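You operate a simulated robot arm through the tools that you are given. There is no shell and no other tool. Be economical: measure what you need, move in short steps, check, and stop when the job is done.

Carry out the task below with a simulated two-armed robot. There is one attempt and no reset: what you move stays moved.

JOB
Pick up the cable carton labelled "power cable" from the beige table with one hand, pass it to the other hand and put it on the lab end of the long table. Set down upright: cable carton.

The check looks at the end state, three seconds after you hand in, the way a careful person would. Anything else that was tipped, shoved, dropped, spilled or broken makes it a failure.

ROBOT AND FRAMES
Two 7-joint arms with three-finger grippers on one trunk, on a base that drives. Base frame: it is fixed to the floor where the robot stands at the start and does not move with it; the origin is under the middle of the robot, x ahead of it, y to its left, z up; the surface under the hand at the start is at about z = 80. Readings come in cm, degrees, newtons and seconds.
The left shoulder is at the start at [3, 12.4, 100.8], the right one opposite. With the tool pointing down near the work surface each hand reaches from about 10 to 78 cm from the robot's upright axis, wherever it stands, measured 20 degrees to its own side. Places, roughly: lab end of the long table [390, -280, 80]. Payload 2.2 kg a hand.
Tool frame (each hand has its own): the origin (TCP) lies between the finger pads and is the grasp point; the fingertips stand 2.8 cm ahead of it; z points along the fingers, y is the line along which they close. The gripper opens to 10.2 cm. The gripper's body begins 7.1 cm behind the TCP.
Orientation is that of the tool frame in the base frame, as a unit quaternion [x, y, z, w]. With the fingers straight down and closing along the base's y, the tool's x points along the base's -x, its y along +y and its z along -z.

CONTROLS
- The arms move only by the tool nudge_tool. It takes "left_rows", "right_rows" or both (then of equal length, played together; a hand with none holds still); each is a list of rows, each an object of numbers (a shift or turn left out is 0, a gripper value left out holds the last): "ax", "ay", "az": the turn, a rotation vector about the tool's x, y, z in units of 120 degrees (1.0 is 120 degrees); "tx", "ty", "tz": the shift along the tool's x, y, z in units of 500 mm (1.0 is 500 mm); "grip": the finger opening in cm, from 0 to 10.2. In form: [{"ax": .., "ay": .., "az": .., "tx": .., "ty": .., "tz": .., "grip": ..}, ...]. A call has 1 to 20 rows; each row is the pose to reach, as a shift and turn from the pose commanded when the call began, along the tool's axes at that moment. A call with a number of a shift or a turn outside -1 to 1 is refused whole. Rows are played at 5 a second. More than 5 cm and 8.6 degrees between two rows, or a gripper value outside its range, and nothing of the call is played. Where a pose cannot be reached the arm comes as near as it can. A force on the tool above 40 N (or 10 N above the force at the start of the call, whichever is more), or a blocked arm, ends the call early, and 0.2 s more pass. The fingers move at their own pace and stop on an object; they squeeze with about 39 N. The grip force told is the motor's: it shows also when the fingers shut on nothing. Time passes only in rows, and 0.2 s behind the last, so rows that repeat a pose let the fingers close. The reply holds the time, the measured pose of the TCP, the force on the tool along the base axes, the opening and the grip force, in the units named above and with some noise, with the torque about the TCP (base axes, N m) and any sound that the robot's microphone picked up.
- Cameras (640 x 400 px; columns grow to the right, rows downward): "scene" is now at [4.65, -0.27, 172.31]; the picture's right is [-0.04, -1.00, 0.00], its down [-0.78, 0.03, -0.63] and it looks along [0.63, -0.02, -0.78] (base axes); focal length 254 px, centre (320, 200). "left" rides on the left gripper at [7.2, 3.8, -8.6] in its tool frame; the picture's right is [-0.46, 0.89, 0.00], its down [-0.60, -0.32, -0.73] and it looks along [-0.65, -0.34, 0.68] (tool axes); focal length 256 px, centre (320, 200). "right" rides on the right gripper at [6.9, 4.4, -8.6] in its tool frame; the picture's right is [-0.53, 0.85, 0.00], its down [-0.58, -0.36, -0.73] and it looks along [-0.62, -0.39, 0.68] (tool axes); focal length 256 px, centre (320, 200). There is no depth. A picture from a camera that has moved, and an enlarged one, comes with that camera's place and axes in the base frame and with its lens.
- snapshot(camera): a new picture of that camera. It takes no simulated time.
- lift_body(by): slides the trunk up (or, below 0, down) by that many cm; the arms and the scene camera ride with it, the base frame stays. It gives what a move gives, with no picture.
- drive_base(legs): drives the robot by 1 to 6 legs, each [ahead, left, turn to the left] in cm, cm and degrees, along the robot's own axes; the way and the turn of a leg run together, so that a leg with both is an arc; at most 150 cm and 180 degrees a leg. The arms and the cameras ride along, it lands a little off, and it stops where it bumps. It gives what a move gives.
- pan_tilt(pan, tilt): turns the head with the scene camera to pan (to the left, within 143 degrees either way) and tilt (down, from -29 to 69), counted from straight ahead of the robot. It gives what a move gives.
- enlarge(camera, box): a new picture of the part [left, top, right, bottom] of that camera's present view, enlarged. It takes no simulated time.
- finish_job(): hands the job in; it is judged then, once.

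Go step by step. Nothing tells you exact positions but the pictures and the camera data: compare them with the known pose of the tool, close in by small moves and look again before you grip or let go. The budget is 120 turns and 100 pictures, counting those below and the enlarged ones. Unless the task says otherwise, let go and move clear before handing in, and close with one line.

The tools are called as a command line: name --argument value ..., lists and objects as JSON in quotes. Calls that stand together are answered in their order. nudge_tool: Moves the arms, as the interface text tells. Its arguments: {"type":"object","properties":{"left_rows":{"type":"array","items":{"type":"object","properties":{"ax":{"type":"number"},"ay":{"type":"number"},"az":{"type":"number"},"tx":{"type":"number"},"ty":{"type":"number"},"tz":{"type":"number"},"grip":{"type":"number"}}}},"right_rows":{"type":"array","items":{"type":"object","properties":{"ax":{"type":"number"},"ay":{"type":"number"},"az":{"type":"number"},"tx":{"type":"number"},"ty":{"type":"number"},"tz":{"type":"number"},"grip":{"type":"number"}}}}},"required":[]} The other tools are called the same way: lift_body (by) slides the trunk up or down; drive_base (legs) drives the base; pan_tilt (pan, tilt) turns the head that bears the scene camera; snapshot (camera) takes a picture; enlarge (camera, box) takes an enlarged picture of a part of a camera's view; finish_job () hands the job in.

At the start:

```text
time_s: 0.0
left_position: [61.69, 13.36, 106.0]
left_ee_rot: [0.0, 1.0, 0.0, 0.001]
left_wrist_force: [0.7, 0.7, 0.6]
left_wrist_torque: [0.0, 0.02, -0.02]
left_gripper_width: 10.17
left_gripper_force: 0.0
right_position: [39.26, -30.19, 104.1]
right_ee_rot: [0.0, 1.0, 0.001, 0.0]
right_wrist_force: [-1.0, 0.0, 0.5]
right_wrist_torque: [0.0, -0.02, -0.02]
right_gripper_width: 10.2
right_gripper_force: 0.0
trunk travel left (down, up): [-25.0, 29.0]
robot x, y, heading: [-0.05, 0.23, 0.1]
head pan, tilt: [-2.2, 51.1]
```

scene: 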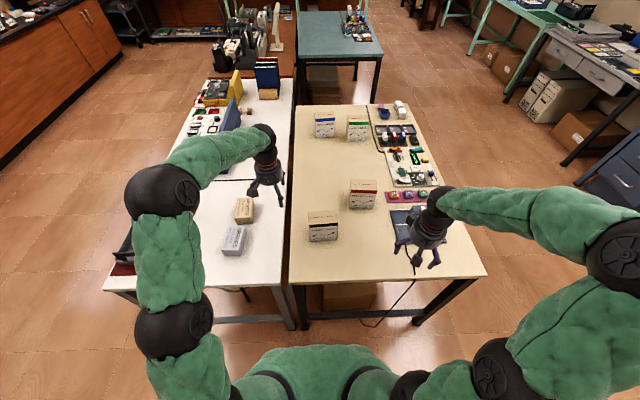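
right: 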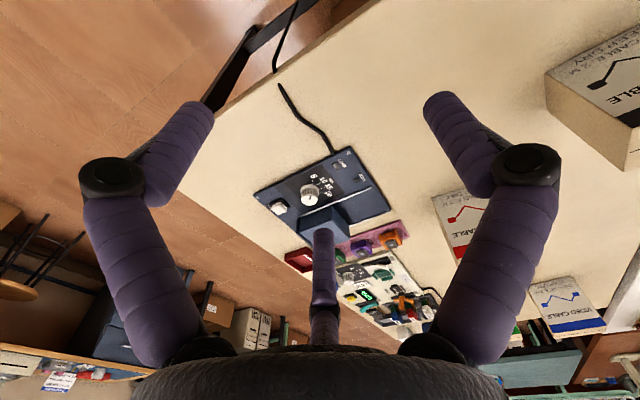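
left: 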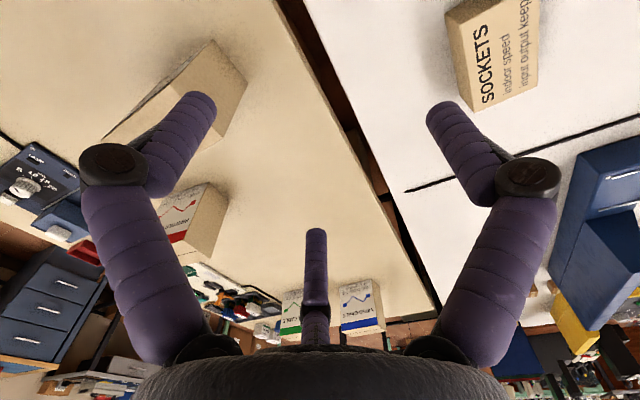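

I see four cartons on the beige table (black, red, blue and green bands). I will enlarge to read their labels.

enlarge --camera "scene" --box '[290, 100, 400, 170]'

enlarge --camera "scene" --box '[290, 170, 400, 250]'

```text
5.71 times, centred on (345, 135) of scene
camera zoom: at [4.65, -0.27, 172.31], right [-0.04, -1.0, 0.0], down [-0.78, 0.03, -0.63], along [0.63, -0.02, -0.78], focal length 1452 px, centre (177, 571)
```

zoom: 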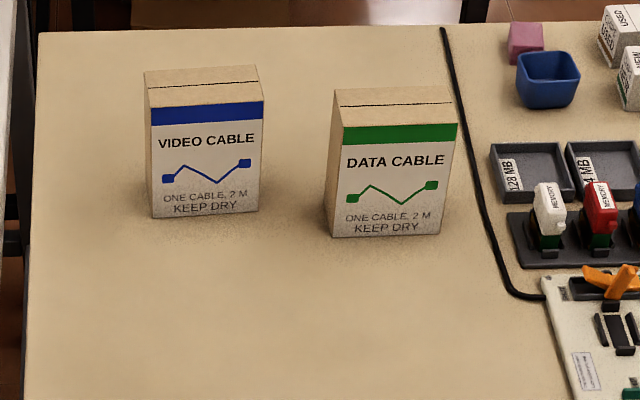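

```text
5.00 times, centred on (345, 210) of scene
camera zoom: at [4.65, -0.27, 172.31], right [-0.04, -1.0, 0.0], down [-0.78, 0.03, -0.63], along [0.63, -0.02, -0.78], focal length 1271 px, centre (195, 150)
```

zoom: 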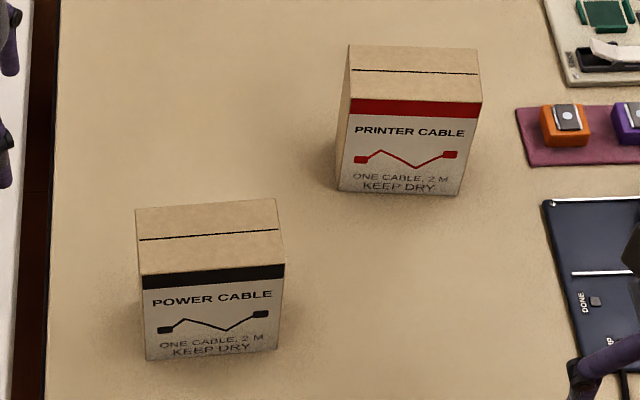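

The power cable carton has the black band. It sits at about x 57–64, y -9 to +2.4, top at z≈92. Next I look towards the goal.

pan_tilt --pan -36 --tilt 12

snapshot --camera "scene"

enlarge --camera "scene" --box '[200, 120, 440, 270]'

pan_tilt --pan -80 --tilt 30

snapshot --camera "scene"

```text
time_s: 1.1
left_position: [61.55, 13.33, 106.0]
left_ee_rot: [0.001, 1.0, 0.0, 0.001]
left_wrist_force: [-0.3, -0.4, -0.2]
left_wrist_torque: [0.01, 0.0, 0.0]
left_gripper_width: 10.21
left_gripper_force: 0.1
right_position: [39.27, -30.11, 104.16]
right_ee_rot: [0.0, 1.0, 0.001, 0.0]
right_wrist_force: [0.2, -0.1, 0.5]
right_wrist_torque: [-0.01, 0.02, -0.01]
right_gripper_width: 10.22
right_gripper_force: 0.0
trunk travel left (down, up): [-25.0, 29.0]
robot x, y, heading: [-0.06, 0.25, 0.2]
head pan, tilt: [-36.0, 12.0]
```

```text
94 pictures are left
camera scene: at [4.61, -5.45, 178.31], right [-0.59, -0.81, 0.0], down [-0.17, 0.12, -0.98], along [0.79, -0.57, -0.21], focal length 254 px, centre (320, 200)
```

scene: 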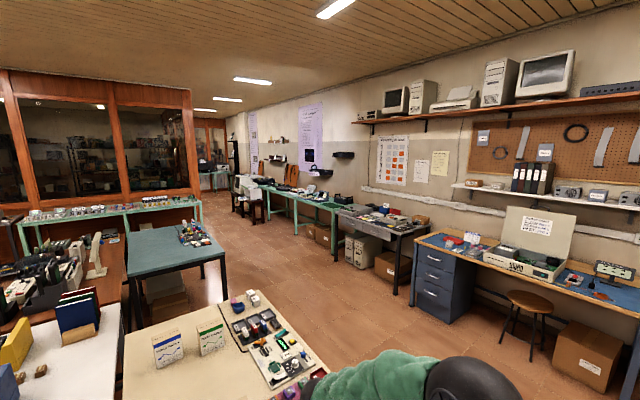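

```text
2.67 times, centred on (320, 195) of scene
camera zoom: at [4.61, -5.45, 178.31], right [-0.59, -0.81, 0.0], down [-0.17, 0.12, -0.98], along [0.79, -0.57, -0.21], focal length 678 px, centre (320, 213)
```

zoom: 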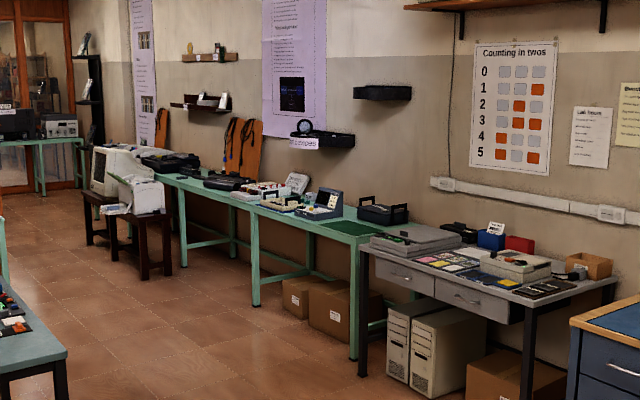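

```text
time_s: 2.2
left_position: [61.62, 13.44, 106.13]
left_ee_rot: [0.0, 1.0, 0.0, 0.0]
left_wrist_force: [0.1, 0.8, -0.2]
left_wrist_torque: [-0.02, -0.02, -0.01]
left_gripper_width: 10.21
left_gripper_force: 0.0
right_position: [39.12, -30.19, 104.14]
right_ee_rot: [0.001, 1.0, 0.0, 0.0]
right_wrist_force: [0.2, -0.2, -0.6]
right_wrist_torque: [-0.06, 0.03, -0.03]
right_gripper_width: 10.2
right_gripper_force: 0.0
trunk travel left (down, up): [-25.0, 29.0]
robot x, y, heading: [-0.47, -0.18, -0.1]
head pan, tilt: [-80.0, 30.0]
```

```text
92 pictures are left
camera scene: at [-1.36, -8.88, 175.42], right [-0.98, -0.17, 0.0], down [-0.09, 0.49, -0.87], along [0.15, -0.85, -0.5], focal length 254 px, centre (320, 200)
```

scene: 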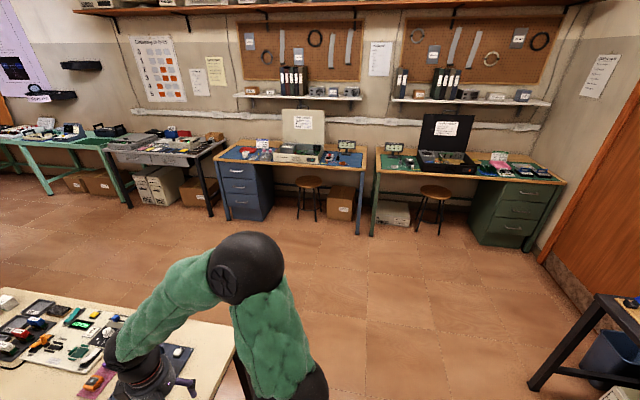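

The long green table stretches along the far right wall, and I will study its end later. First I turn the left hand so that it closes across the carton's 6 cm depth, and point the head at the carton.

nudge_tool --left_rows '[{"az": 0.066}, {"az": 0.132}, {"az": 0.198}, {"az": 0.264}, {"az": 0.33}, {"az": 0.396}, {"az": 0.462}, {"az": 0.528}, {"az": 0.594}, {"az": 0.66}, {"az": 0.72}, {"az": 0.72}]'

nudge_tool --left_rows '[{"ay": -0.065}, {"ay": -0.13}, {"ay": -0.195}, {"ay": -0.25}, {"ay": -0.25}]'

pan_tilt --pan 0 --tilt 55

snapshot --camera "scene"

snapshot --camera "left"

```text
time_s: 4.8
left_position: [61.69, 13.49, 106.19]
left_ee_rot: [0.685, 0.729, 0.0, 0.0]
left_wrist_force: [-0.4, 0.5, -0.2]
left_wrist_torque: [-0.03, -0.01, 0.02]
left_gripper_width: 10.2
left_gripper_force: 0.1
right_position: [39.09, -30.21, 104.18]
right_ee_rot: [0.0, 1.0, 0.0, 0.001]
right_wrist_force: [-0.3, 2.0, -0.1]
right_wrist_torque: [-0.01, 0.01, 0.01]
right_gripper_width: 10.2
right_gripper_force: 0.0
trunk travel left (down, up): [-25.0, 29.0]
robot x, y, heading: [-0.05, 0.06, -0.0]
head pan, tilt: [-80.0, 30.0]
```

```text
time_s: 6.0
left_position: [61.62, 13.45, 106.09]
left_ee_rot: [0.662, 0.703, -0.178, 0.189]
left_wrist_force: [-0.2, -1.1, 0.9]
left_wrist_torque: [0.05, 0.02, -0.01]
left_gripper_width: 10.19
left_gripper_force: 0.1
right_position: [39.22, -30.13, 104.14]
right_ee_rot: [0.0, 1.0, 0.0, 0.001]
right_wrist_force: [-0.6, -0.6, -0.6]
right_wrist_torque: [0.02, 0.03, -0.02]
right_gripper_width: 10.19
right_gripper_force: 0.1
trunk travel left (down, up): [-25.0, 29.0]
robot x, y, heading: [-0.01, 0.3, -0.2]
head pan, tilt: [-80.0, 30.0]
```

```text
time_s: 7.5
left_position: [61.7, 13.39, 106.1]
left_ee_rot: [0.661, 0.704, -0.178, 0.189]
left_wrist_force: [0.1, -0.4, 0.0]
left_wrist_torque: [0.01, 0.03, 0.0]
left_gripper_width: 10.2
left_gripper_force: 0.1
right_position: [39.11, -30.15, 104.17]
right_ee_rot: [0.001, 1.0, 0.001, 0.0]
right_wrist_force: [-0.1, 0.2, 0.9]
right_wrist_torque: [-0.03, 0.01, 0.03]
right_gripper_width: 10.2
right_gripper_force: 0.0
trunk travel left (down, up): [-25.0, 29.0]
robot x, y, heading: [0.19, 0.22, 0.1]
head pan, tilt: [0.0, 55.0]
```

```text
91 pictures are left
camera scene: at [4.27, 0.02, 171.81], right [0.0, -1.0, 0.0], down [-0.82, 0.0, -0.57], along [0.57, 0.0, -0.82], focal length 254 px, centre (320, 200)
```

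scene: 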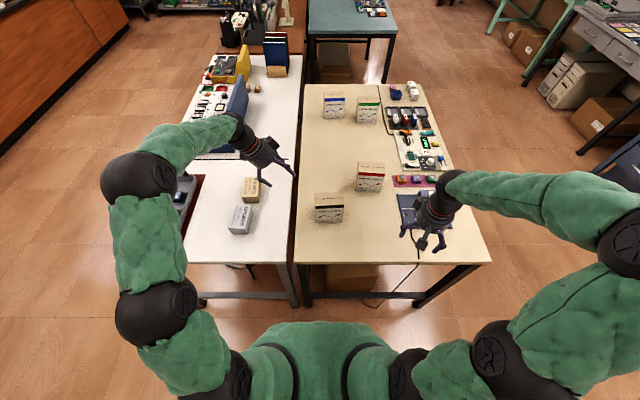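

```text
90 pictures are left
camera left: at [64.75, 24.33, 109.88], right [0.91, -0.35, 0.23], down [-0.31, -0.18, 0.94], along [-0.28, -0.92, -0.27], focal length 256 px, centre (320, 200)
```

left: 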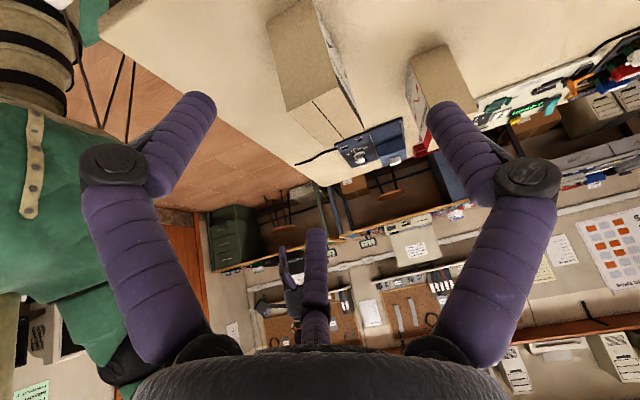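

The hand shows more than two prongs, so I check its real shape before approaching.

enlarge --camera "scene" --box '[210, 110, 320, 190]'

enlarge --camera "scene" --box '[380, 170, 480, 260]'

```text
5.00 times, centred on (265, 150) of scene
camera zoom: at [4.27, 0.02, 171.81], right [0.0, -1.0, 0.0], down [-0.82, 0.0, -0.57], along [0.57, 0.0, -0.82], focal length 1271 px, centre (595, 450)
```

zoom: 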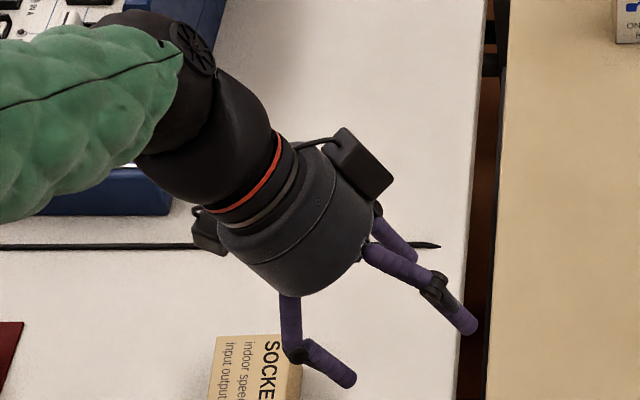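

```text
4.44 times, centred on (430, 215) of scene
camera zoom: at [4.27, 0.02, 171.81], right [0.0, -1.0, 0.0], down [-0.82, 0.0, -0.57], along [0.57, 0.0, -0.82], focal length 1130 px, centre (-169, 133)
```

zoom: 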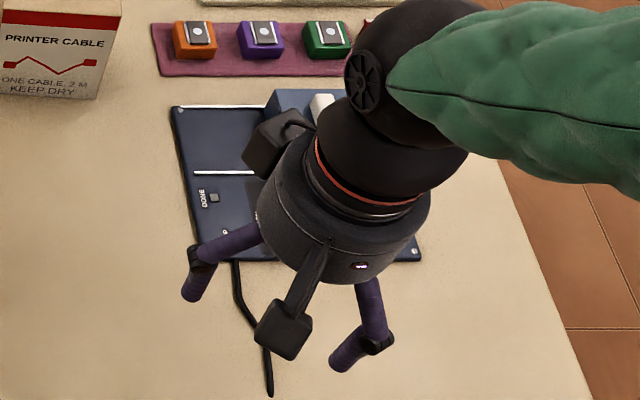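

The gripper looks three-fingered although described as two-fingered. I partly close it once in the air to see how the fingers move.

nudge_tool --left_rows '[{"grip": 4}, {"grip": 4}, {"grip": 4}, {"grip": 4}]'

snapshot --camera "left"

enlarge --camera "scene" --box '[210, 110, 320, 190]'

```text
time_s: 8.5
left_position: [61.68, 13.5, 105.99]
left_ee_rot: [0.661, 0.704, -0.177, 0.189]
left_wrist_force: [-0.4, -0.4, -0.9]
left_wrist_torque: [0.01, 0.0, 0.02]
left_gripper_width: 4.01
left_gripper_force: 0.0
right_position: [39.21, -30.12, 104.22]
right_ee_rot: [0.0, 1.0, 0.0, 0.0]
right_wrist_force: [-0.6, -0.3, -0.6]
right_wrist_torque: [0.02, -0.03, 0.02]
right_gripper_width: 10.16
right_gripper_force: 0.0
trunk travel left (down, up): [-25.0, 29.0]
robot x, y, heading: [-0.01, 0.46, -0.1]
head pan, tilt: [0.0, 55.0]
```

```text
87 pictures are left
camera left: at [64.75, 24.33, 109.88], right [0.91, -0.35, 0.23], down [-0.31, -0.18, 0.94], along [-0.28, -0.92, -0.27], focal length 256 px, centre (320, 200)
```

left: 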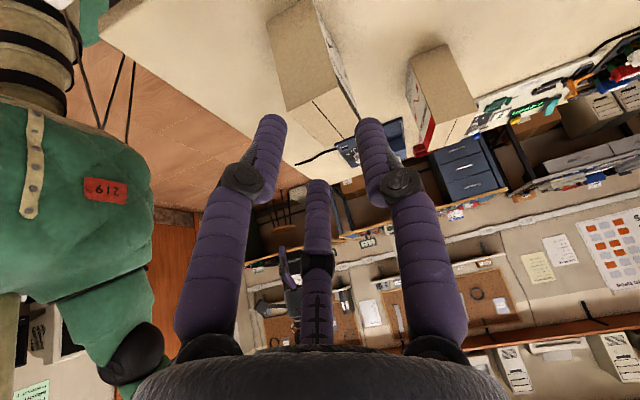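

```text
5.00 times, centred on (265, 150) of scene
camera zoom: at [4.27, 0.03, 171.81], right [0.0, -1.0, 0.0], down [-0.82, 0.0, -0.57], along [0.57, 0.0, -0.82], focal length 1271 px, centre (595, 450)
```

zoom: 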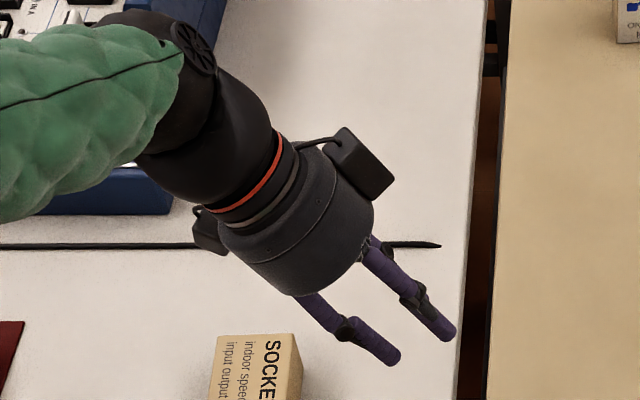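

The visual hand opposes one finger on +y to two on -y, which fits closing along tool y. I reopen it and re-measure the carton with the cleaner head pose.

nudge_tool --left_rows '[{"grip": 10.2}, {"grip": 10.2}, {"grip": 10.2}, {"grip": 10.2}]'

enlarge --camera "scene" --box '[300, 180, 360, 230]'

```text
time_s: 9.5
left_position: [61.65, 13.38, 106.1]
left_ee_rot: [0.662, 0.704, -0.178, 0.188]
left_wrist_force: [-0.2, -0.5, 0.0]
left_wrist_torque: [0.01, -0.01, -0.01]
left_gripper_width: 10.2
left_gripper_force: 0.0
right_position: [39.04, -30.22, 104.26]
right_ee_rot: [0.0, 1.0, 0.0, 0.0]
right_wrist_force: [-0.7, -0.6, -0.5]
right_wrist_torque: [0.01, -0.03, 0.01]
right_gripper_width: 10.2
right_gripper_force: 0.0
trunk travel left (down, up): [-25.0, 29.0]
robot x, y, heading: [-0.11, 0.29, -0.3]
head pan, tilt: [0.0, 55.0]
```

```text
8.00 times, centred on (330, 205) of scene
camera zoom: at [4.27, 0.03, 171.81], right [0.0, -1.0, 0.0], down [-0.82, 0.0, -0.57], along [0.57, 0.0, -0.82], focal length 2033 px, centre (240, 160)
```

zoom: 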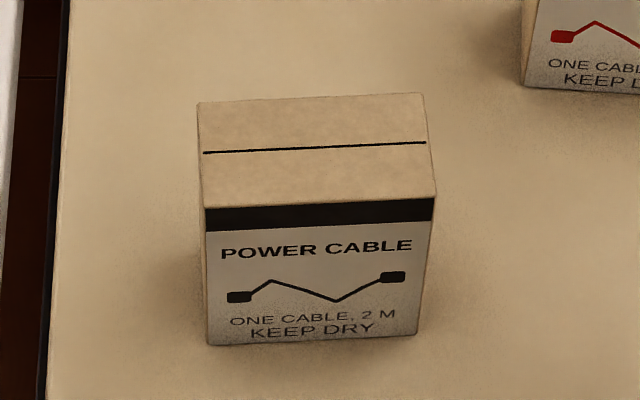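

The carton is 10.9 × 6 × 13 cm, centred at (60.2, -3.65), yawed about 4°. I move the left hand to a pre-grasp 10 cm back along its tilted axis.

nudge_tool --left_rows '[{"tx": -0.017, "ty": -0.015, "tz": 0.058}, {"tx": -0.034, "ty": -0.03, "tz": 0.117}, {"tx": -0.05, "ty": -0.045, "tz": 0.175}, {"tx": -0.067, "ty": -0.06, "tz": 0.233}, {"tx": -0.067, "ty": -0.06, "tz": 0.233}]'

enlarge --camera "scene" --box '[250, 140, 370, 230]'

snapshot --camera "left"

```text
time_s: 10.7
left_position: [59.34, 4.28, 97.63]
left_ee_rot: [0.661, 0.704, -0.177, 0.189]
left_wrist_force: [-0.3, 0.6, -0.2]
left_wrist_torque: [0.01, 0.02, -0.03]
left_gripper_width: 10.2
left_gripper_force: 0.1
right_position: [39.13, -30.16, 104.19]
right_ee_rot: [0.0, 1.0, 0.0, 0.0]
right_wrist_force: [0.2, -0.6, 0.1]
right_wrist_torque: [-0.01, -0.01, 0.03]
right_gripper_width: 10.19
right_gripper_force: 0.1
trunk travel left (down, up): [-25.0, 29.0]
robot x, y, heading: [0.05, -0.34, -0.1]
head pan, tilt: [0.0, 55.0]
```

```text
4.44 times, centred on (310, 185) of scene
camera zoom: at [4.24, 0.07, 171.81], right [0.0, -1.0, 0.0], down [-0.82, 0.0, -0.57], along [0.57, 0.0, -0.82], focal length 1130 px, centre (364, 267)
```

zoom: 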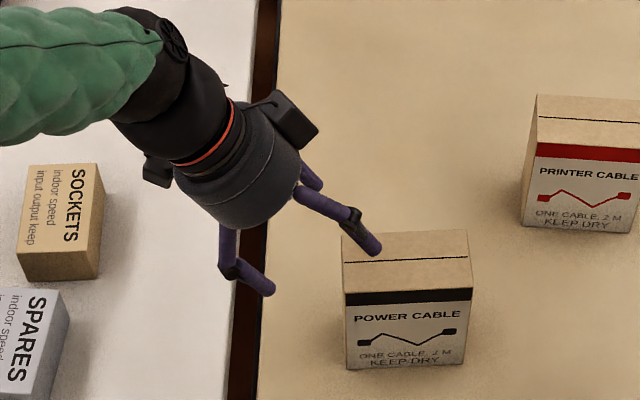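

```text
83 pictures are left
camera left: at [62.39, 15.31, 101.43], right [0.91, -0.35, 0.23], down [-0.31, -0.18, 0.94], along [-0.28, -0.92, -0.27], focal length 256 px, centre (320, 200)
```

left: 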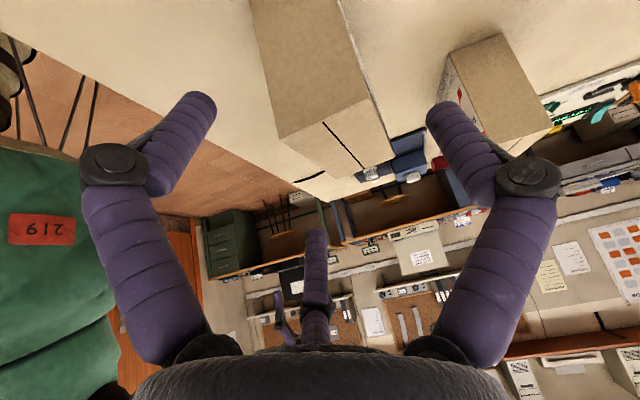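

Approach looks right. I advance 6.5 cm in small steps, watching the force, with the hand centred on the carton's depth.

nudge_tool --left_rows '[{"ty": 0.007, "tz": 0.03}, {"ty": 0.007, "tz": 0.06}, {"ty": 0.007, "tz": 0.09}, {"ty": 0.007, "tz": 0.11}, {"ty": 0.007, "tz": 0.13}]'

enlarge --camera "scene" --box '[270, 160, 370, 230]'

snapshot --camera "left"

```text
time_s: 11.9
left_position: [59.67, 1.23, 92.11]
left_ee_rot: [0.661, 0.704, -0.177, 0.189]
left_wrist_force: [1.0, 0.1, 2.8]
left_wrist_torque: [-0.12, 0.1, -0.03]
left_gripper_width: 10.19
left_gripper_force: 0.1
right_position: [39.16, -30.18, 104.24]
right_ee_rot: [0.0, 1.0, 0.001, -0.001]
right_wrist_force: [0.0, 0.1, 0.3]
right_wrist_torque: [-0.02, 0.02, -0.01]
right_gripper_width: 10.19
right_gripper_force: 0.1
trunk travel left (down, up): [-25.0, 29.0]
robot x, y, heading: [0.51, -0.23, 0.2]
head pan, tilt: [0.0, 55.0]
```

```text
5.71 times, centred on (320, 195) of scene
camera zoom: at [4.22, 0.04, 171.82], right [0.0, -1.0, 0.0], down [-0.82, 0.0, -0.57], along [0.57, 0.0, -0.82], focal length 1452 px, centre (320, 229)
```

zoom: 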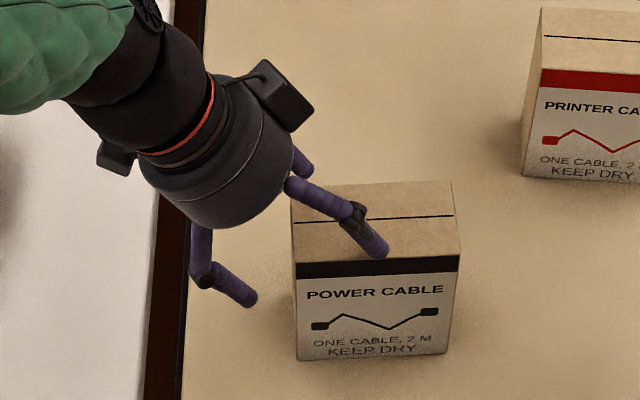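

```text
81 pictures are left
camera left: at [62.81, 12.19, 95.86], right [0.91, -0.35, 0.23], down [-0.31, -0.18, 0.93], along [-0.28, -0.92, -0.27], focal length 256 px, centre (320, 200)
```

left: 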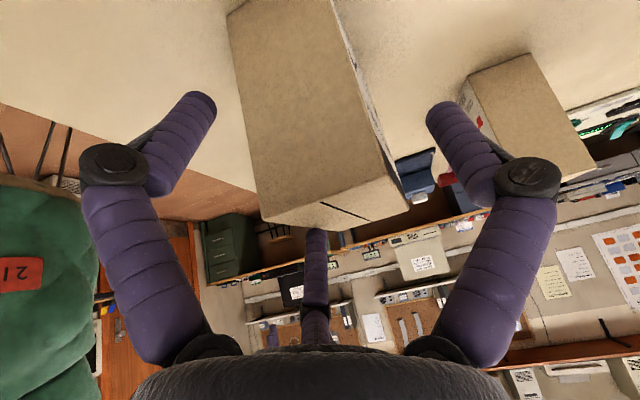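

A faint force showed up, possibly contact of the upper finger with the carton's top. I take another reading in place before going on.

nudge_tool --left_rows '[{"grip": 10.2}, {"grip": 10.2}]'

nudge_tool --left_rows '[{"tz": -0.02}, {"tz": -0.02}]'

enlarge --camera "left" --box '[220, 180, 420, 320]'

```text
time_s: 12.5
left_position: [59.72, 1.35, 92.01]
left_ee_rot: [0.661, 0.704, -0.177, 0.188]
left_wrist_force: [0.4, -0.3, 5.3]
left_wrist_torque: [-0.26, 0.13, 0.0]
left_gripper_width: 10.2
left_gripper_force: 0.0
right_position: [39.12, -30.11, 104.15]
right_ee_rot: [-0.001, 1.0, 0.001, 0.0]
right_wrist_force: [0.5, 0.3, -0.4]
right_wrist_torque: [-0.02, -0.02, 0.01]
right_gripper_width: 10.2
right_gripper_force: 0.1
trunk travel left (down, up): [-25.0, 29.0]
robot x, y, heading: [-0.3, -0.07, -0.2]
head pan, tilt: [0.0, 55.0]
```

```text
time_s: 13.1
left_position: [59.88, 1.76, 92.71]
left_ee_rot: [0.661, 0.704, -0.178, 0.189]
left_wrist_force: [-0.1, -0.2, 0.1]
left_wrist_torque: [0.01, 0.01, 0.0]
left_gripper_width: 10.18
left_gripper_force: 0.0
right_position: [39.2, -30.18, 104.16]
right_ee_rot: [0.0, 1.0, 0.0, 0.0]
right_wrist_force: [-0.2, -0.1, -0.4]
right_wrist_torque: [0.03, -0.01, 0.01]
right_gripper_width: 10.21
right_gripper_force: 0.1
trunk travel left (down, up): [-25.0, 29.0]
robot x, y, heading: [0.12, 0.12, 0.2]
head pan, tilt: [0.0, 55.0]
```

```text
2.86 times, centred on (320, 250) of left
camera zoom: at [62.79, 12.7, 96.56], right [0.91, -0.35, 0.23], down [-0.31, -0.18, 0.94], along [-0.28, -0.92, -0.27], focal length 731 px, centre (320, 57)
```

zoom: 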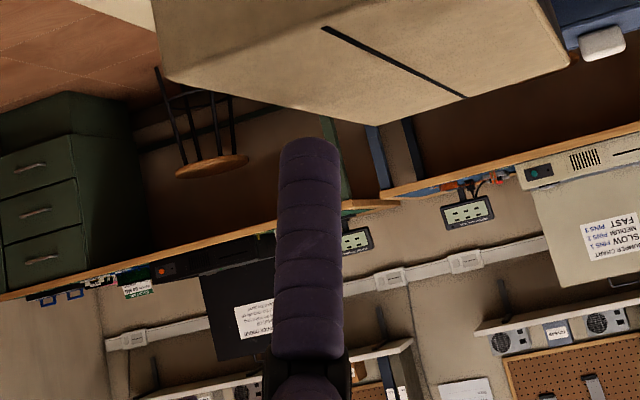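

Contact is real, so the hand truly has a thumb (+y) opposed by a spread pair (-y). New plan: the right hand grips the carton from its right end, near-horizontally, and lifts it. The left hand then takes it from the top, with thumb and pair on the opposite faces. I retreat the left hand first and untilt it.

nudge_tool --left_rows '[{"tz": -0.08}, {"tz": -0.16}, {"tz": -0.24}, {"tz": -0.32}, {"tz": -0.32}]'

nudge_tool --left_rows '[{"ay": 0.065}, {"ay": 0.13}, {"ay": 0.195}, {"ay": 0.25}, {"ay": 0.25}]'

nudge_tool --left_rows '[{"az": -0.068}, {"az": -0.136}, {"az": -0.204}, {"az": -0.272}, {"az": -0.34}, {"az": -0.408}, {"az": -0.476}, {"az": -0.544}, {"az": -0.612}, {"az": -0.68}, {"az": -0.75}, {"az": -0.75}]' --right_rows '[{"az": 0.066}, {"az": 0.132}, {"az": 0.198}, {"az": 0.264}, {"az": 0.33}, {"az": 0.396}, {"az": 0.462}, {"az": 0.528}, {"az": 0.594}, {"az": 0.66}, {"az": 0.718}, {"az": 0.718}]'

nudge_tool --left_rows '[{"az": -0.068}, {"az": -0.136}, {"az": -0.204}, {"az": -0.272}, {"az": -0.34}, {"az": -0.408}, {"az": -0.476}, {"az": -0.544}, {"az": -0.612}, {"az": -0.68}, {"az": -0.75}, {"az": -0.75}]'

```text
time_s: 14.3
left_position: [59.42, 9.63, 106.89]
left_ee_rot: [0.661, 0.704, -0.177, 0.189]
left_wrist_force: [0.1, 0.5, 0.2]
left_wrist_torque: [-0.01, 0.01, 0.03]
left_gripper_width: 10.2
left_gripper_force: 0.0
right_position: [39.21, -30.24, 104.15]
right_ee_rot: [0.0, 1.0, 0.0, 0.0]
right_wrist_force: [-0.5, -0.7, 0.6]
right_wrist_torque: [0.0, 0.03, 0.0]
right_gripper_width: 10.18
right_gripper_force: 0.0
trunk travel left (down, up): [-25.0, 29.0]
robot x, y, heading: [0.07, -0.41, -0.1]
head pan, tilt: [0.0, 55.0]
```

```text
time_s: 15.5
left_position: [59.26, 9.77, 106.69]
left_ee_rot: [0.685, 0.728, 0.001, 0.0]
left_wrist_force: [-0.5, -0.2, 0.0]
left_wrist_torque: [0.01, -0.02, 0.0]
left_gripper_width: 10.19
left_gripper_force: 0.1
right_position: [39.2, -30.09, 104.23]
right_ee_rot: [0.0, 1.0, 0.0, 0.001]
right_wrist_force: [-0.9, 0.0, -0.1]
right_wrist_torque: [-0.04, 0.03, 0.03]
right_gripper_width: 10.21
right_gripper_force: 0.0
trunk travel left (down, up): [-25.0, 29.0]
robot x, y, heading: [-0.11, -0.22, -0.2]
head pan, tilt: [0.0, 55.0]
```

```text
time_s: 18.1
left_position: [59.17, 9.8, 106.73]
left_ee_rot: [-0.032, 0.999, 0.0, 0.0]
left_wrist_force: [-0.4, 0.6, 0.7]
left_wrist_torque: [0.0, 0.01, 0.01]
left_gripper_width: 10.2
left_gripper_force: 0.1
right_position: [39.17, -30.12, 104.06]
right_ee_rot: [0.684, 0.729, 0.0, 0.0]
right_wrist_force: [-0.4, -0.7, 0.2]
right_wrist_torque: [0.01, -0.01, -0.02]
right_gripper_width: 10.2
right_gripper_force: 0.0
trunk travel left (down, up): [-25.0, 29.0]
robot x, y, heading: [-0.27, 0.28, -0.2]
head pan, tilt: [0.0, 55.0]
```

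```text
time_s: 20.7
left_position: [59.31, 9.82, 106.77]
left_ee_rot: [0.73, -0.684, 0.0, 0.0]
left_wrist_force: [0.6, 0.6, 0.2]
left_wrist_torque: [0.01, -0.01, 0.0]
left_gripper_width: 10.17
left_gripper_force: 0.1
right_position: [39.15, -30.05, 104.18]
right_ee_rot: [0.684, 0.729, 0.0, 0.0]
right_wrist_force: [-0.3, 0.2, -0.3]
right_wrist_torque: [0.02, -0.01, 0.03]
right_gripper_width: 10.19
right_gripper_force: 0.1
trunk travel left (down, up): [-25.0, 29.0]
robot x, y, heading: [0.15, -0.15, -0.1]
head pan, tilt: [0.0, 55.0]
```

Both hands turned as planned. Now the right hand tilts to near-horizontal (pointing left, camera up) while the left moves aside.

nudge_tool --left_rows '[{"tx": -0.025}, {"tx": -0.05}, {"tx": -0.075}, {"tx": -0.1}, {"tx": -0.125}, {"tx": -0.15}, {"tx": -0.175}, {"tx": -0.2}, {"tx": -0.225}, {"tx": -0.25}, {"tx": -0.25}]' --right_rows '[{"ay": 0.065}, {"ay": 0.13}, {"ay": 0.195}, {"ay": 0.26}, {"ay": 0.325}, {"ay": 0.39}, {"ay": 0.455}, {"ay": 0.52}, {"ay": 0.585}, {"ay": 0.65}, {"ay": 0.65}]'

snapshot --camera "scene"

snapshot --camera "right"

```text
time_s: 23.1
left_position: [58.42, 22.38, 106.93]
left_ee_rot: [0.729, -0.685, 0.0, 0.0]
left_wrist_force: [0.0, 0.7, -0.4]
left_wrist_torque: [0.02, 0.02, -0.01]
left_gripper_width: 10.21
left_gripper_force: 0.1
right_position: [39.22, -30.18, 104.31]
right_ee_rot: [0.53, 0.568, 0.43, -0.46]
right_wrist_force: [0.1, -0.5, 0.1]
right_wrist_torque: [-0.05, -0.02, 0.01]
right_gripper_width: 10.2
right_gripper_force: 0.1
trunk travel left (down, up): [-25.0, 29.0]
robot x, y, heading: [-0.56, 0.04, -0.3]
head pan, tilt: [0.0, 55.0]
```

```text
79 pictures are left
camera scene: at [4.24, 0.04, 171.81], right [0.0, -1.0, 0.0], down [-0.82, 0.0, -0.57], along [0.57, 0.0, -0.82], focal length 254 px, centre (320, 200)
```

scene: 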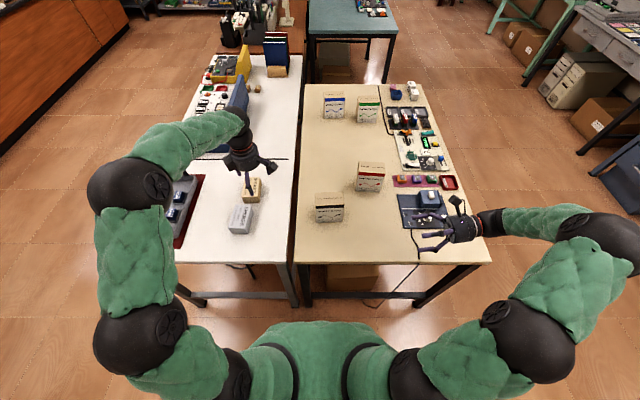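

```text
78 pictures are left
camera right: at [43.94, -36.88, 112.76], right [0.85, -0.05, -0.52], down [-0.31, -0.86, -0.41], along [-0.43, 0.51, -0.75], focal length 256 px, centre (320, 200)
```

right: 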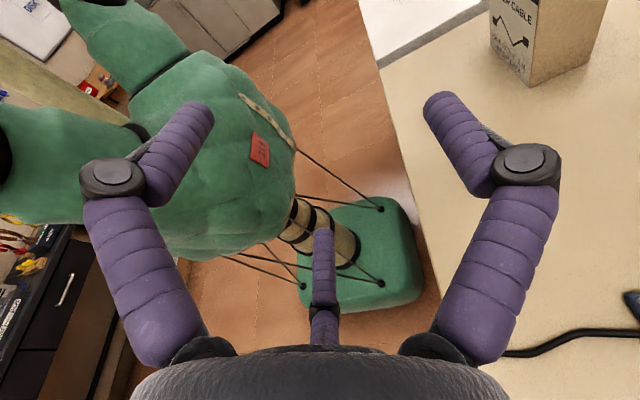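

The right hand is oriented well. I move it over to the right of the carton, still high.

nudge_tool --right_rows '[{"tx": -0.011, "ty": 0.071, "tz": 0.019}, {"tx": -0.021, "ty": 0.142, "tz": 0.037}, {"tx": -0.032, "ty": 0.213, "tz": 0.056}, {"tx": -0.043, "ty": 0.283, "tz": 0.075}, {"tx": -0.053, "ty": 0.354, "tz": 0.093}, {"tx": -0.064, "ty": 0.425, "tz": 0.112}, {"tx": -0.064, "ty": 0.425, "tz": 0.112}]'

snapshot --camera "scene"

snapshot --camera "right"

```text
time_s: 24.7
left_position: [58.47, 22.18, 106.7]
left_ee_rot: [0.729, -0.685, 0.0, 0.0]
left_wrist_force: [-0.2, -0.1, 0.1]
left_wrist_torque: [-0.01, -0.01, -0.01]
left_gripper_width: 10.21
left_gripper_force: 0.1
right_position: [59.92, -24.06, 100.01]
right_ee_rot: [0.531, 0.568, 0.43, -0.459]
right_wrist_force: [-0.4, 0.4, -0.2]
right_wrist_torque: [-0.02, -0.01, -0.01]
right_gripper_width: 10.23
right_gripper_force: 0.1
trunk travel left (down, up): [-25.0, 29.0]
robot x, y, heading: [0.24, 0.11, -0.0]
head pan, tilt: [0.0, 55.0]
```

```text
77 pictures are left
camera scene: at [4.19, 0.0, 171.82], right [0.0, -1.0, 0.0], down [-0.82, 0.0, -0.57], along [0.57, 0.0, -0.82], focal length 254 px, centre (320, 200)
```

scene: 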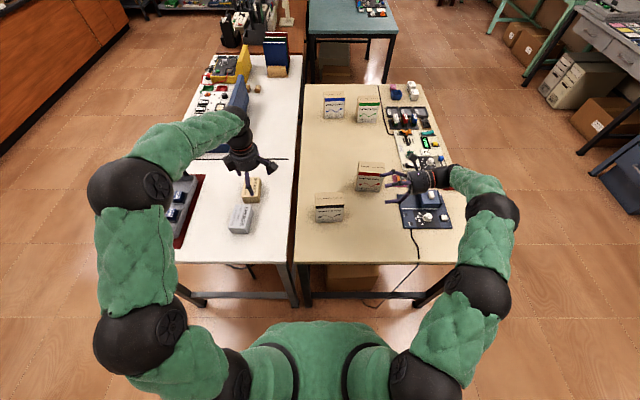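

```text
76 pictures are left
camera right: at [64.63, -30.69, 108.58], right [0.85, -0.05, -0.52], down [-0.31, -0.86, -0.41], along [-0.43, 0.51, -0.75], focal length 256 px, centre (320, 200)
```

right: 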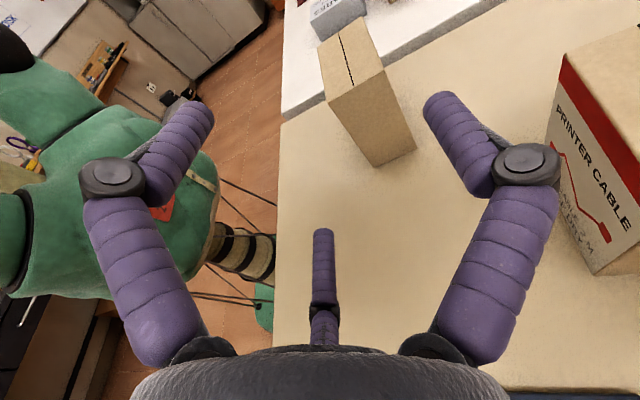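

The right wrist view shows the carton's right end at x≈57.2–63, y≈-9, agreeing with my estimate. I go down to a pre-grasp 10 cm back from the end.

nudge_tool --right_rows '[{"tx": -0.042, "tz": 0.039}, {"tx": -0.085, "tz": 0.078}, {"tx": -0.127, "tz": 0.116}, {"tx": -0.169, "ty": 0.002, "tz": 0.155}, {"tx": -0.169, "ty": 0.002, "tz": 0.155}]'

enlarge --camera "scene" --box '[300, 150, 460, 250]'

snapshot --camera "right"

```text
time_s: 25.9
left_position: [58.4, 22.32, 106.78]
left_ee_rot: [0.729, -0.685, 0.0, 0.0]
left_wrist_force: [0.2, 0.2, -0.5]
left_wrist_torque: [0.01, -0.01, 0.01]
left_gripper_width: 10.21
left_gripper_force: 0.0
right_position: [59.47, -18.05, 90.11]
right_ee_rot: [0.53, 0.568, 0.43, -0.46]
right_wrist_force: [-0.2, 0.6, -0.1]
right_wrist_torque: [0.0, 0.02, -0.04]
right_gripper_width: 10.21
right_gripper_force: 0.0
trunk travel left (down, up): [-25.0, 29.0]
robot x, y, heading: [-0.24, 0.04, -0.2]
head pan, tilt: [0.0, 55.0]
```

```text
4.00 times, centred on (380, 200) of scene
camera zoom: at [4.24, 0.01, 171.81], right [0.0, -1.0, 0.0], down [-0.82, 0.0, -0.57], along [0.57, 0.0, -0.82], focal length 1017 px, centre (80, 200)
```

zoom: 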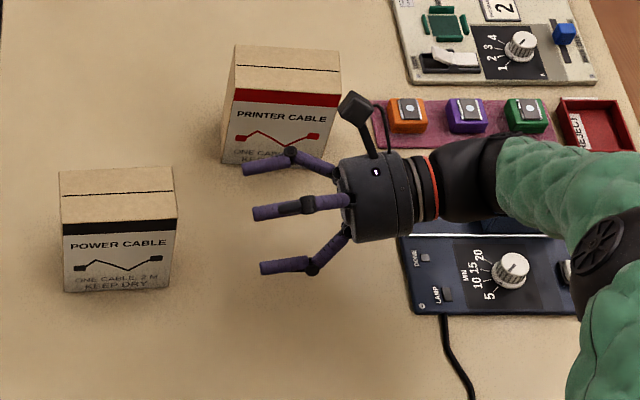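

```text
74 pictures are left
camera right: at [64.32, -24.78, 98.63], right [0.85, -0.05, -0.52], down [-0.31, -0.86, -0.41], along [-0.43, 0.51, -0.75], focal length 256 px, centre (320, 200)
```

right: 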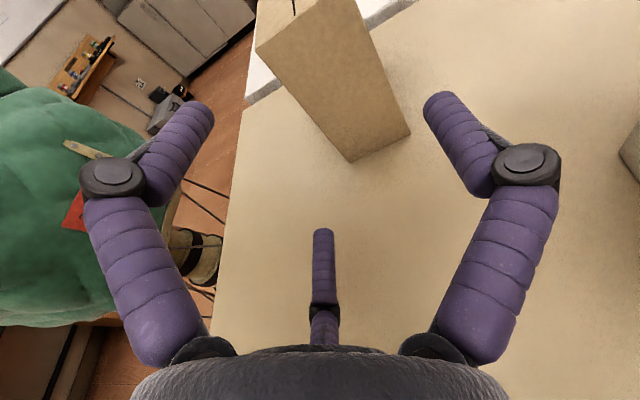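

Alignment looks good, with front fingers and thumb straddling the carton. I advance in small steps.

nudge_tool --right_rows '[{"ty": 0.011, "tz": 0.03}, {"ty": 0.011, "tz": 0.06}, {"ty": 0.011, "tz": 0.09}, {"ty": 0.011, "tz": 0.12}, {"ty": 0.011, "tz": 0.145}, {"ty": 0.011, "tz": 0.17}, {"ty": 0.011, "tz": 0.195}, {"ty": 0.011, "tz": 0.195}]'

enlarge --camera "scene" --box '[290, 160, 410, 235]'

snapshot --camera "right"

```text
time_s: 27.7
left_position: [58.45, 22.2, 106.69]
left_ee_rot: [0.729, -0.685, 0.0, 0.0]
left_wrist_force: [0.3, -1.3, 0.0]
left_wrist_torque: [-0.03, -0.02, 0.0]
left_gripper_width: 10.17
left_gripper_force: 0.1
right_position: [59.59, -8.46, 87.95]
right_ee_rot: [0.531, 0.568, 0.429, -0.46]
right_wrist_force: [0.0, 0.7, 0.5]
right_wrist_torque: [0.01, 0.01, -0.01]
right_gripper_width: 10.21
right_gripper_force: 0.1
trunk travel left (down, up): [-25.0, 29.0]
robot x, y, heading: [-0.24, 0.07, -0.1]
head pan, tilt: [0.0, 55.0]
```

```text
5.33 times, centred on (350, 198) of scene
camera zoom: at [4.28, 0.01, 171.81], right [0.0, -1.0, 0.0], down [-0.82, 0.0, -0.57], along [0.57, 0.0, -0.82], focal length 1356 px, centre (160, 213)
```

zoom: 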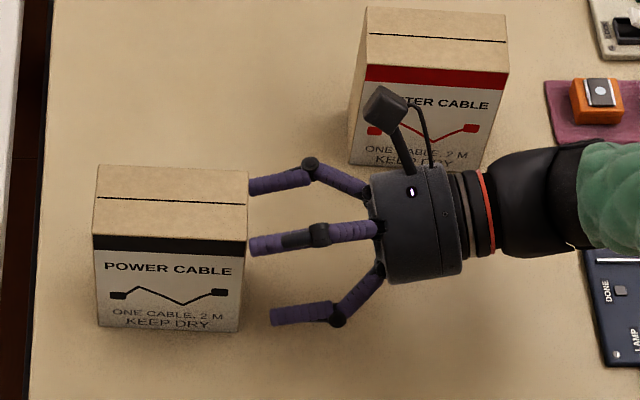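

```text
72 pictures are left
camera right: at [64.47, -15.23, 96.53], right [0.85, -0.05, -0.52], down [-0.31, -0.86, -0.41], along [-0.43, 0.51, -0.75], focal length 256 px, centre (320, 200)
```

right: 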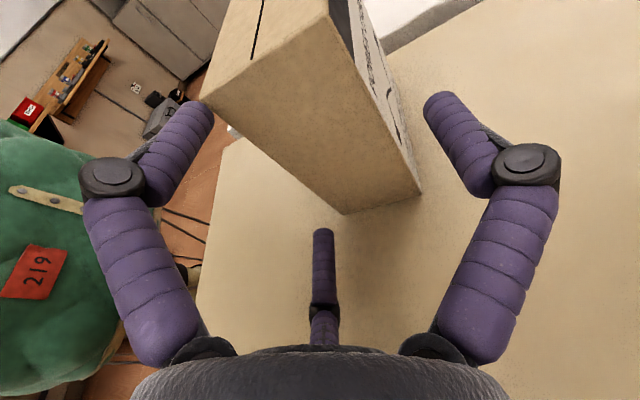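

The carton was nudged about 3 cm to the left and turned by -7°, still upright, because a front finger caught its corner. The thumb-to-pair middle lies about 1.5 cm toward the thumb. It's now at about (60.5, -0.8), yaw -3°. I back off and re-align.

nudge_tool --right_rows '[{"tz": -0.04}, {"tz": -0.08}, {"tz": -0.112}, {"ax": -0.028, "az": 0.006, "tx": 0.008, "ty": -0.013, "tz": -0.112}, {"ax": -0.0554, "az": 0.0118, "tx": 0.0154, "ty": -0.0254, "tz": -0.112}, {"ax": -0.0554, "az": 0.0118, "tx": 0.0154, "ty": -0.0254, "tz": -0.112}]'

enlarge --camera "scene" --box '[290, 170, 386, 230]'

snapshot --camera "right"

```text
time_s: 29.1
left_position: [58.53, 22.33, 106.69]
left_ee_rot: [0.729, -0.685, 0.001, 0.0]
left_wrist_force: [-0.3, 0.3, 0.0]
left_wrist_torque: [-0.01, -0.02, 0.02]
left_gripper_width: 10.19
left_gripper_force: 0.0
right_position: [58.77, -13.95, 89.87]
right_ee_rot: [0.564, 0.535, 0.456, -0.433]
right_wrist_force: [-0.2, 0.6, 0.8]
right_wrist_torque: [-0.02, -0.03, -0.02]
right_gripper_width: 10.23
right_gripper_force: 0.0
trunk travel left (down, up): [-25.0, 29.0]
robot x, y, heading: [-0.22, -0.09, -0.1]
head pan, tilt: [0.0, 55.0]
```

```text
6.67 times, centred on (338, 200) of scene
camera zoom: at [4.3, 0.04, 171.81], right [0.0, -1.0, 0.0], down [-0.82, 0.0, -0.57], along [0.57, 0.0, -0.82], focal length 1694 px, centre (200, 200)
```

zoom: 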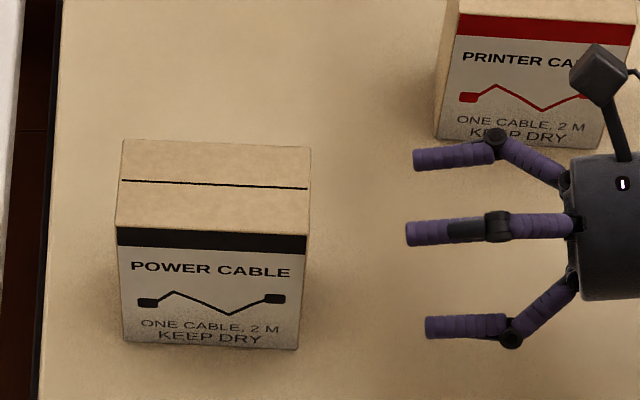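

```text
70 pictures are left
camera right: at [62.65, -21.1, 98.49], right [0.84, -0.16, -0.52], down [-0.41, -0.81, -0.41], along [-0.36, 0.56, -0.75], focal length 256 px, centre (320, 200)
```

right: 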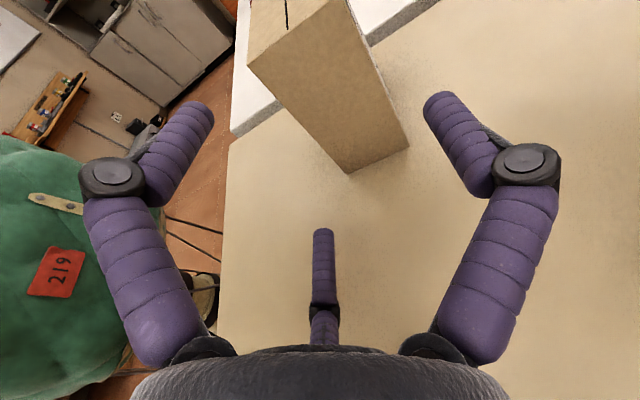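

Carton re-measured; the hand is lined up with clearances of about 0.7 cm each side. I advance about 6 cm and check that nothing touches.

nudge_tool --right_rows '[{"ty": -0.0086, "tz": 0.02}, {"ty": -0.0086, "tz": 0.04}, {"ty": -0.0086, "tz": 0.06}, {"ty": -0.0086, "tz": 0.08}, {"ty": -0.0086, "tz": 0.1}, {"ty": -0.0086, "tz": 0.12}, {"ty": -0.0086, "tz": 0.12}]'

enlarge --camera "scene" --box '[290, 170, 386, 230]'

snapshot --camera "right"

```text
time_s: 30.7
left_position: [58.45, 22.14, 106.79]
left_ee_rot: [0.729, -0.684, 0.0, 0.0]
left_wrist_force: [0.6, -0.1, 0.0]
left_wrist_torque: [0.01, -0.02, 0.03]
left_gripper_width: 10.2
left_gripper_force: 0.0
right_position: [58.54, -8.04, 88.64]
right_ee_rot: [0.563, 0.536, 0.456, -0.434]
right_wrist_force: [0.5, -0.2, -0.7]
right_wrist_torque: [0.01, 0.0, -0.01]
right_gripper_width: 10.19
right_gripper_force: 0.1
trunk travel left (down, up): [-25.0, 29.0]
robot x, y, heading: [0.15, 0.33, 0.1]
head pan, tilt: [0.0, 55.0]
```

```text
6.67 times, centred on (338, 200) of scene
camera zoom: at [4.27, 0.01, 171.81], right [0.0, -1.0, 0.0], down [-0.82, 0.0, -0.57], along [0.57, 0.0, -0.82], focal length 1694 px, centre (200, 200)
```

zoom: 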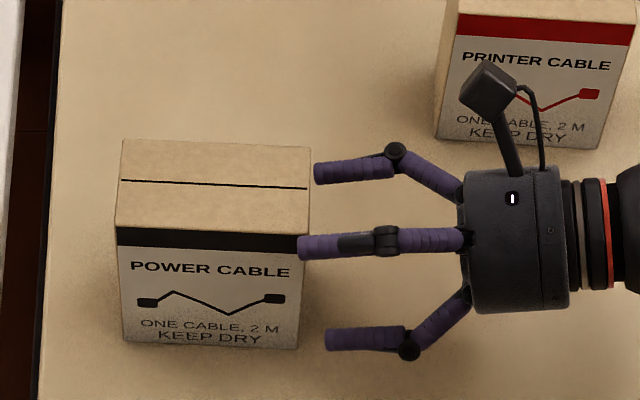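

```text
68 pictures are left
camera right: at [62.55, -15.26, 97.22], right [0.84, -0.15, -0.52], down [-0.41, -0.81, -0.41], along [-0.36, 0.56, -0.75], focal length 256 px, centre (320, 200)
```

right: 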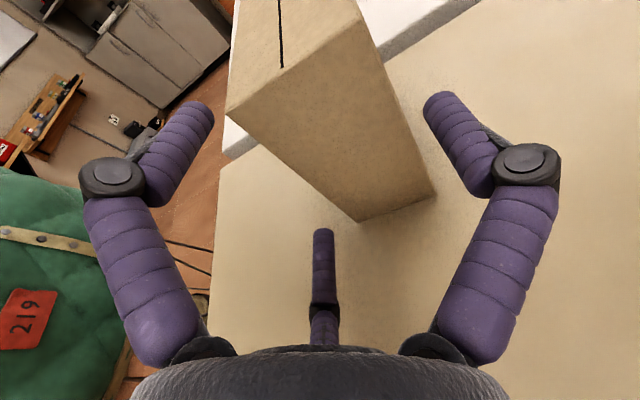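

No contact and the fingers straddle the carton. I advance the remaining 3 cm.

nudge_tool --right_rows '[{"ty": 0.003, "tz": 0.015}, {"ty": 0.003, "tz": 0.03}, {"ty": 0.003, "tz": 0.045}, {"ty": 0.003, "tz": 0.06}, {"ty": 0.003, "tz": 0.06}]'

enlarge --camera "scene" --box '[290, 170, 386, 230]'

```text
time_s: 31.9
left_position: [58.37, 22.16, 106.77]
left_ee_rot: [0.729, -0.684, 0.0, 0.0]
left_wrist_force: [-0.6, -0.3, 0.1]
left_wrist_torque: [-0.01, 0.02, 0.01]
left_gripper_width: 10.19
left_gripper_force: 0.0
right_position: [58.85, -5.04, 87.97]
right_ee_rot: [0.564, 0.535, 0.457, -0.433]
right_wrist_force: [-0.2, -0.6, 0.4]
right_wrist_torque: [0.0, 0.03, -0.02]
right_gripper_width: 10.2
right_gripper_force: 0.0
trunk travel left (down, up): [-25.0, 29.0]
robot x, y, heading: [-0.23, -0.03, -0.0]
head pan, tilt: [0.0, 55.0]
```

```text
6.67 times, centred on (338, 200) of scene
camera zoom: at [4.28, 0.02, 171.81], right [0.0, -1.0, 0.0], down [-0.82, 0.0, -0.57], along [0.57, 0.0, -0.82], focal length 1694 px, centre (200, 200)
```

zoom: 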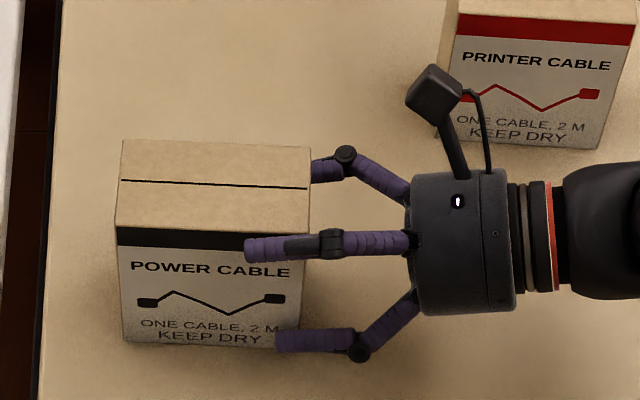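

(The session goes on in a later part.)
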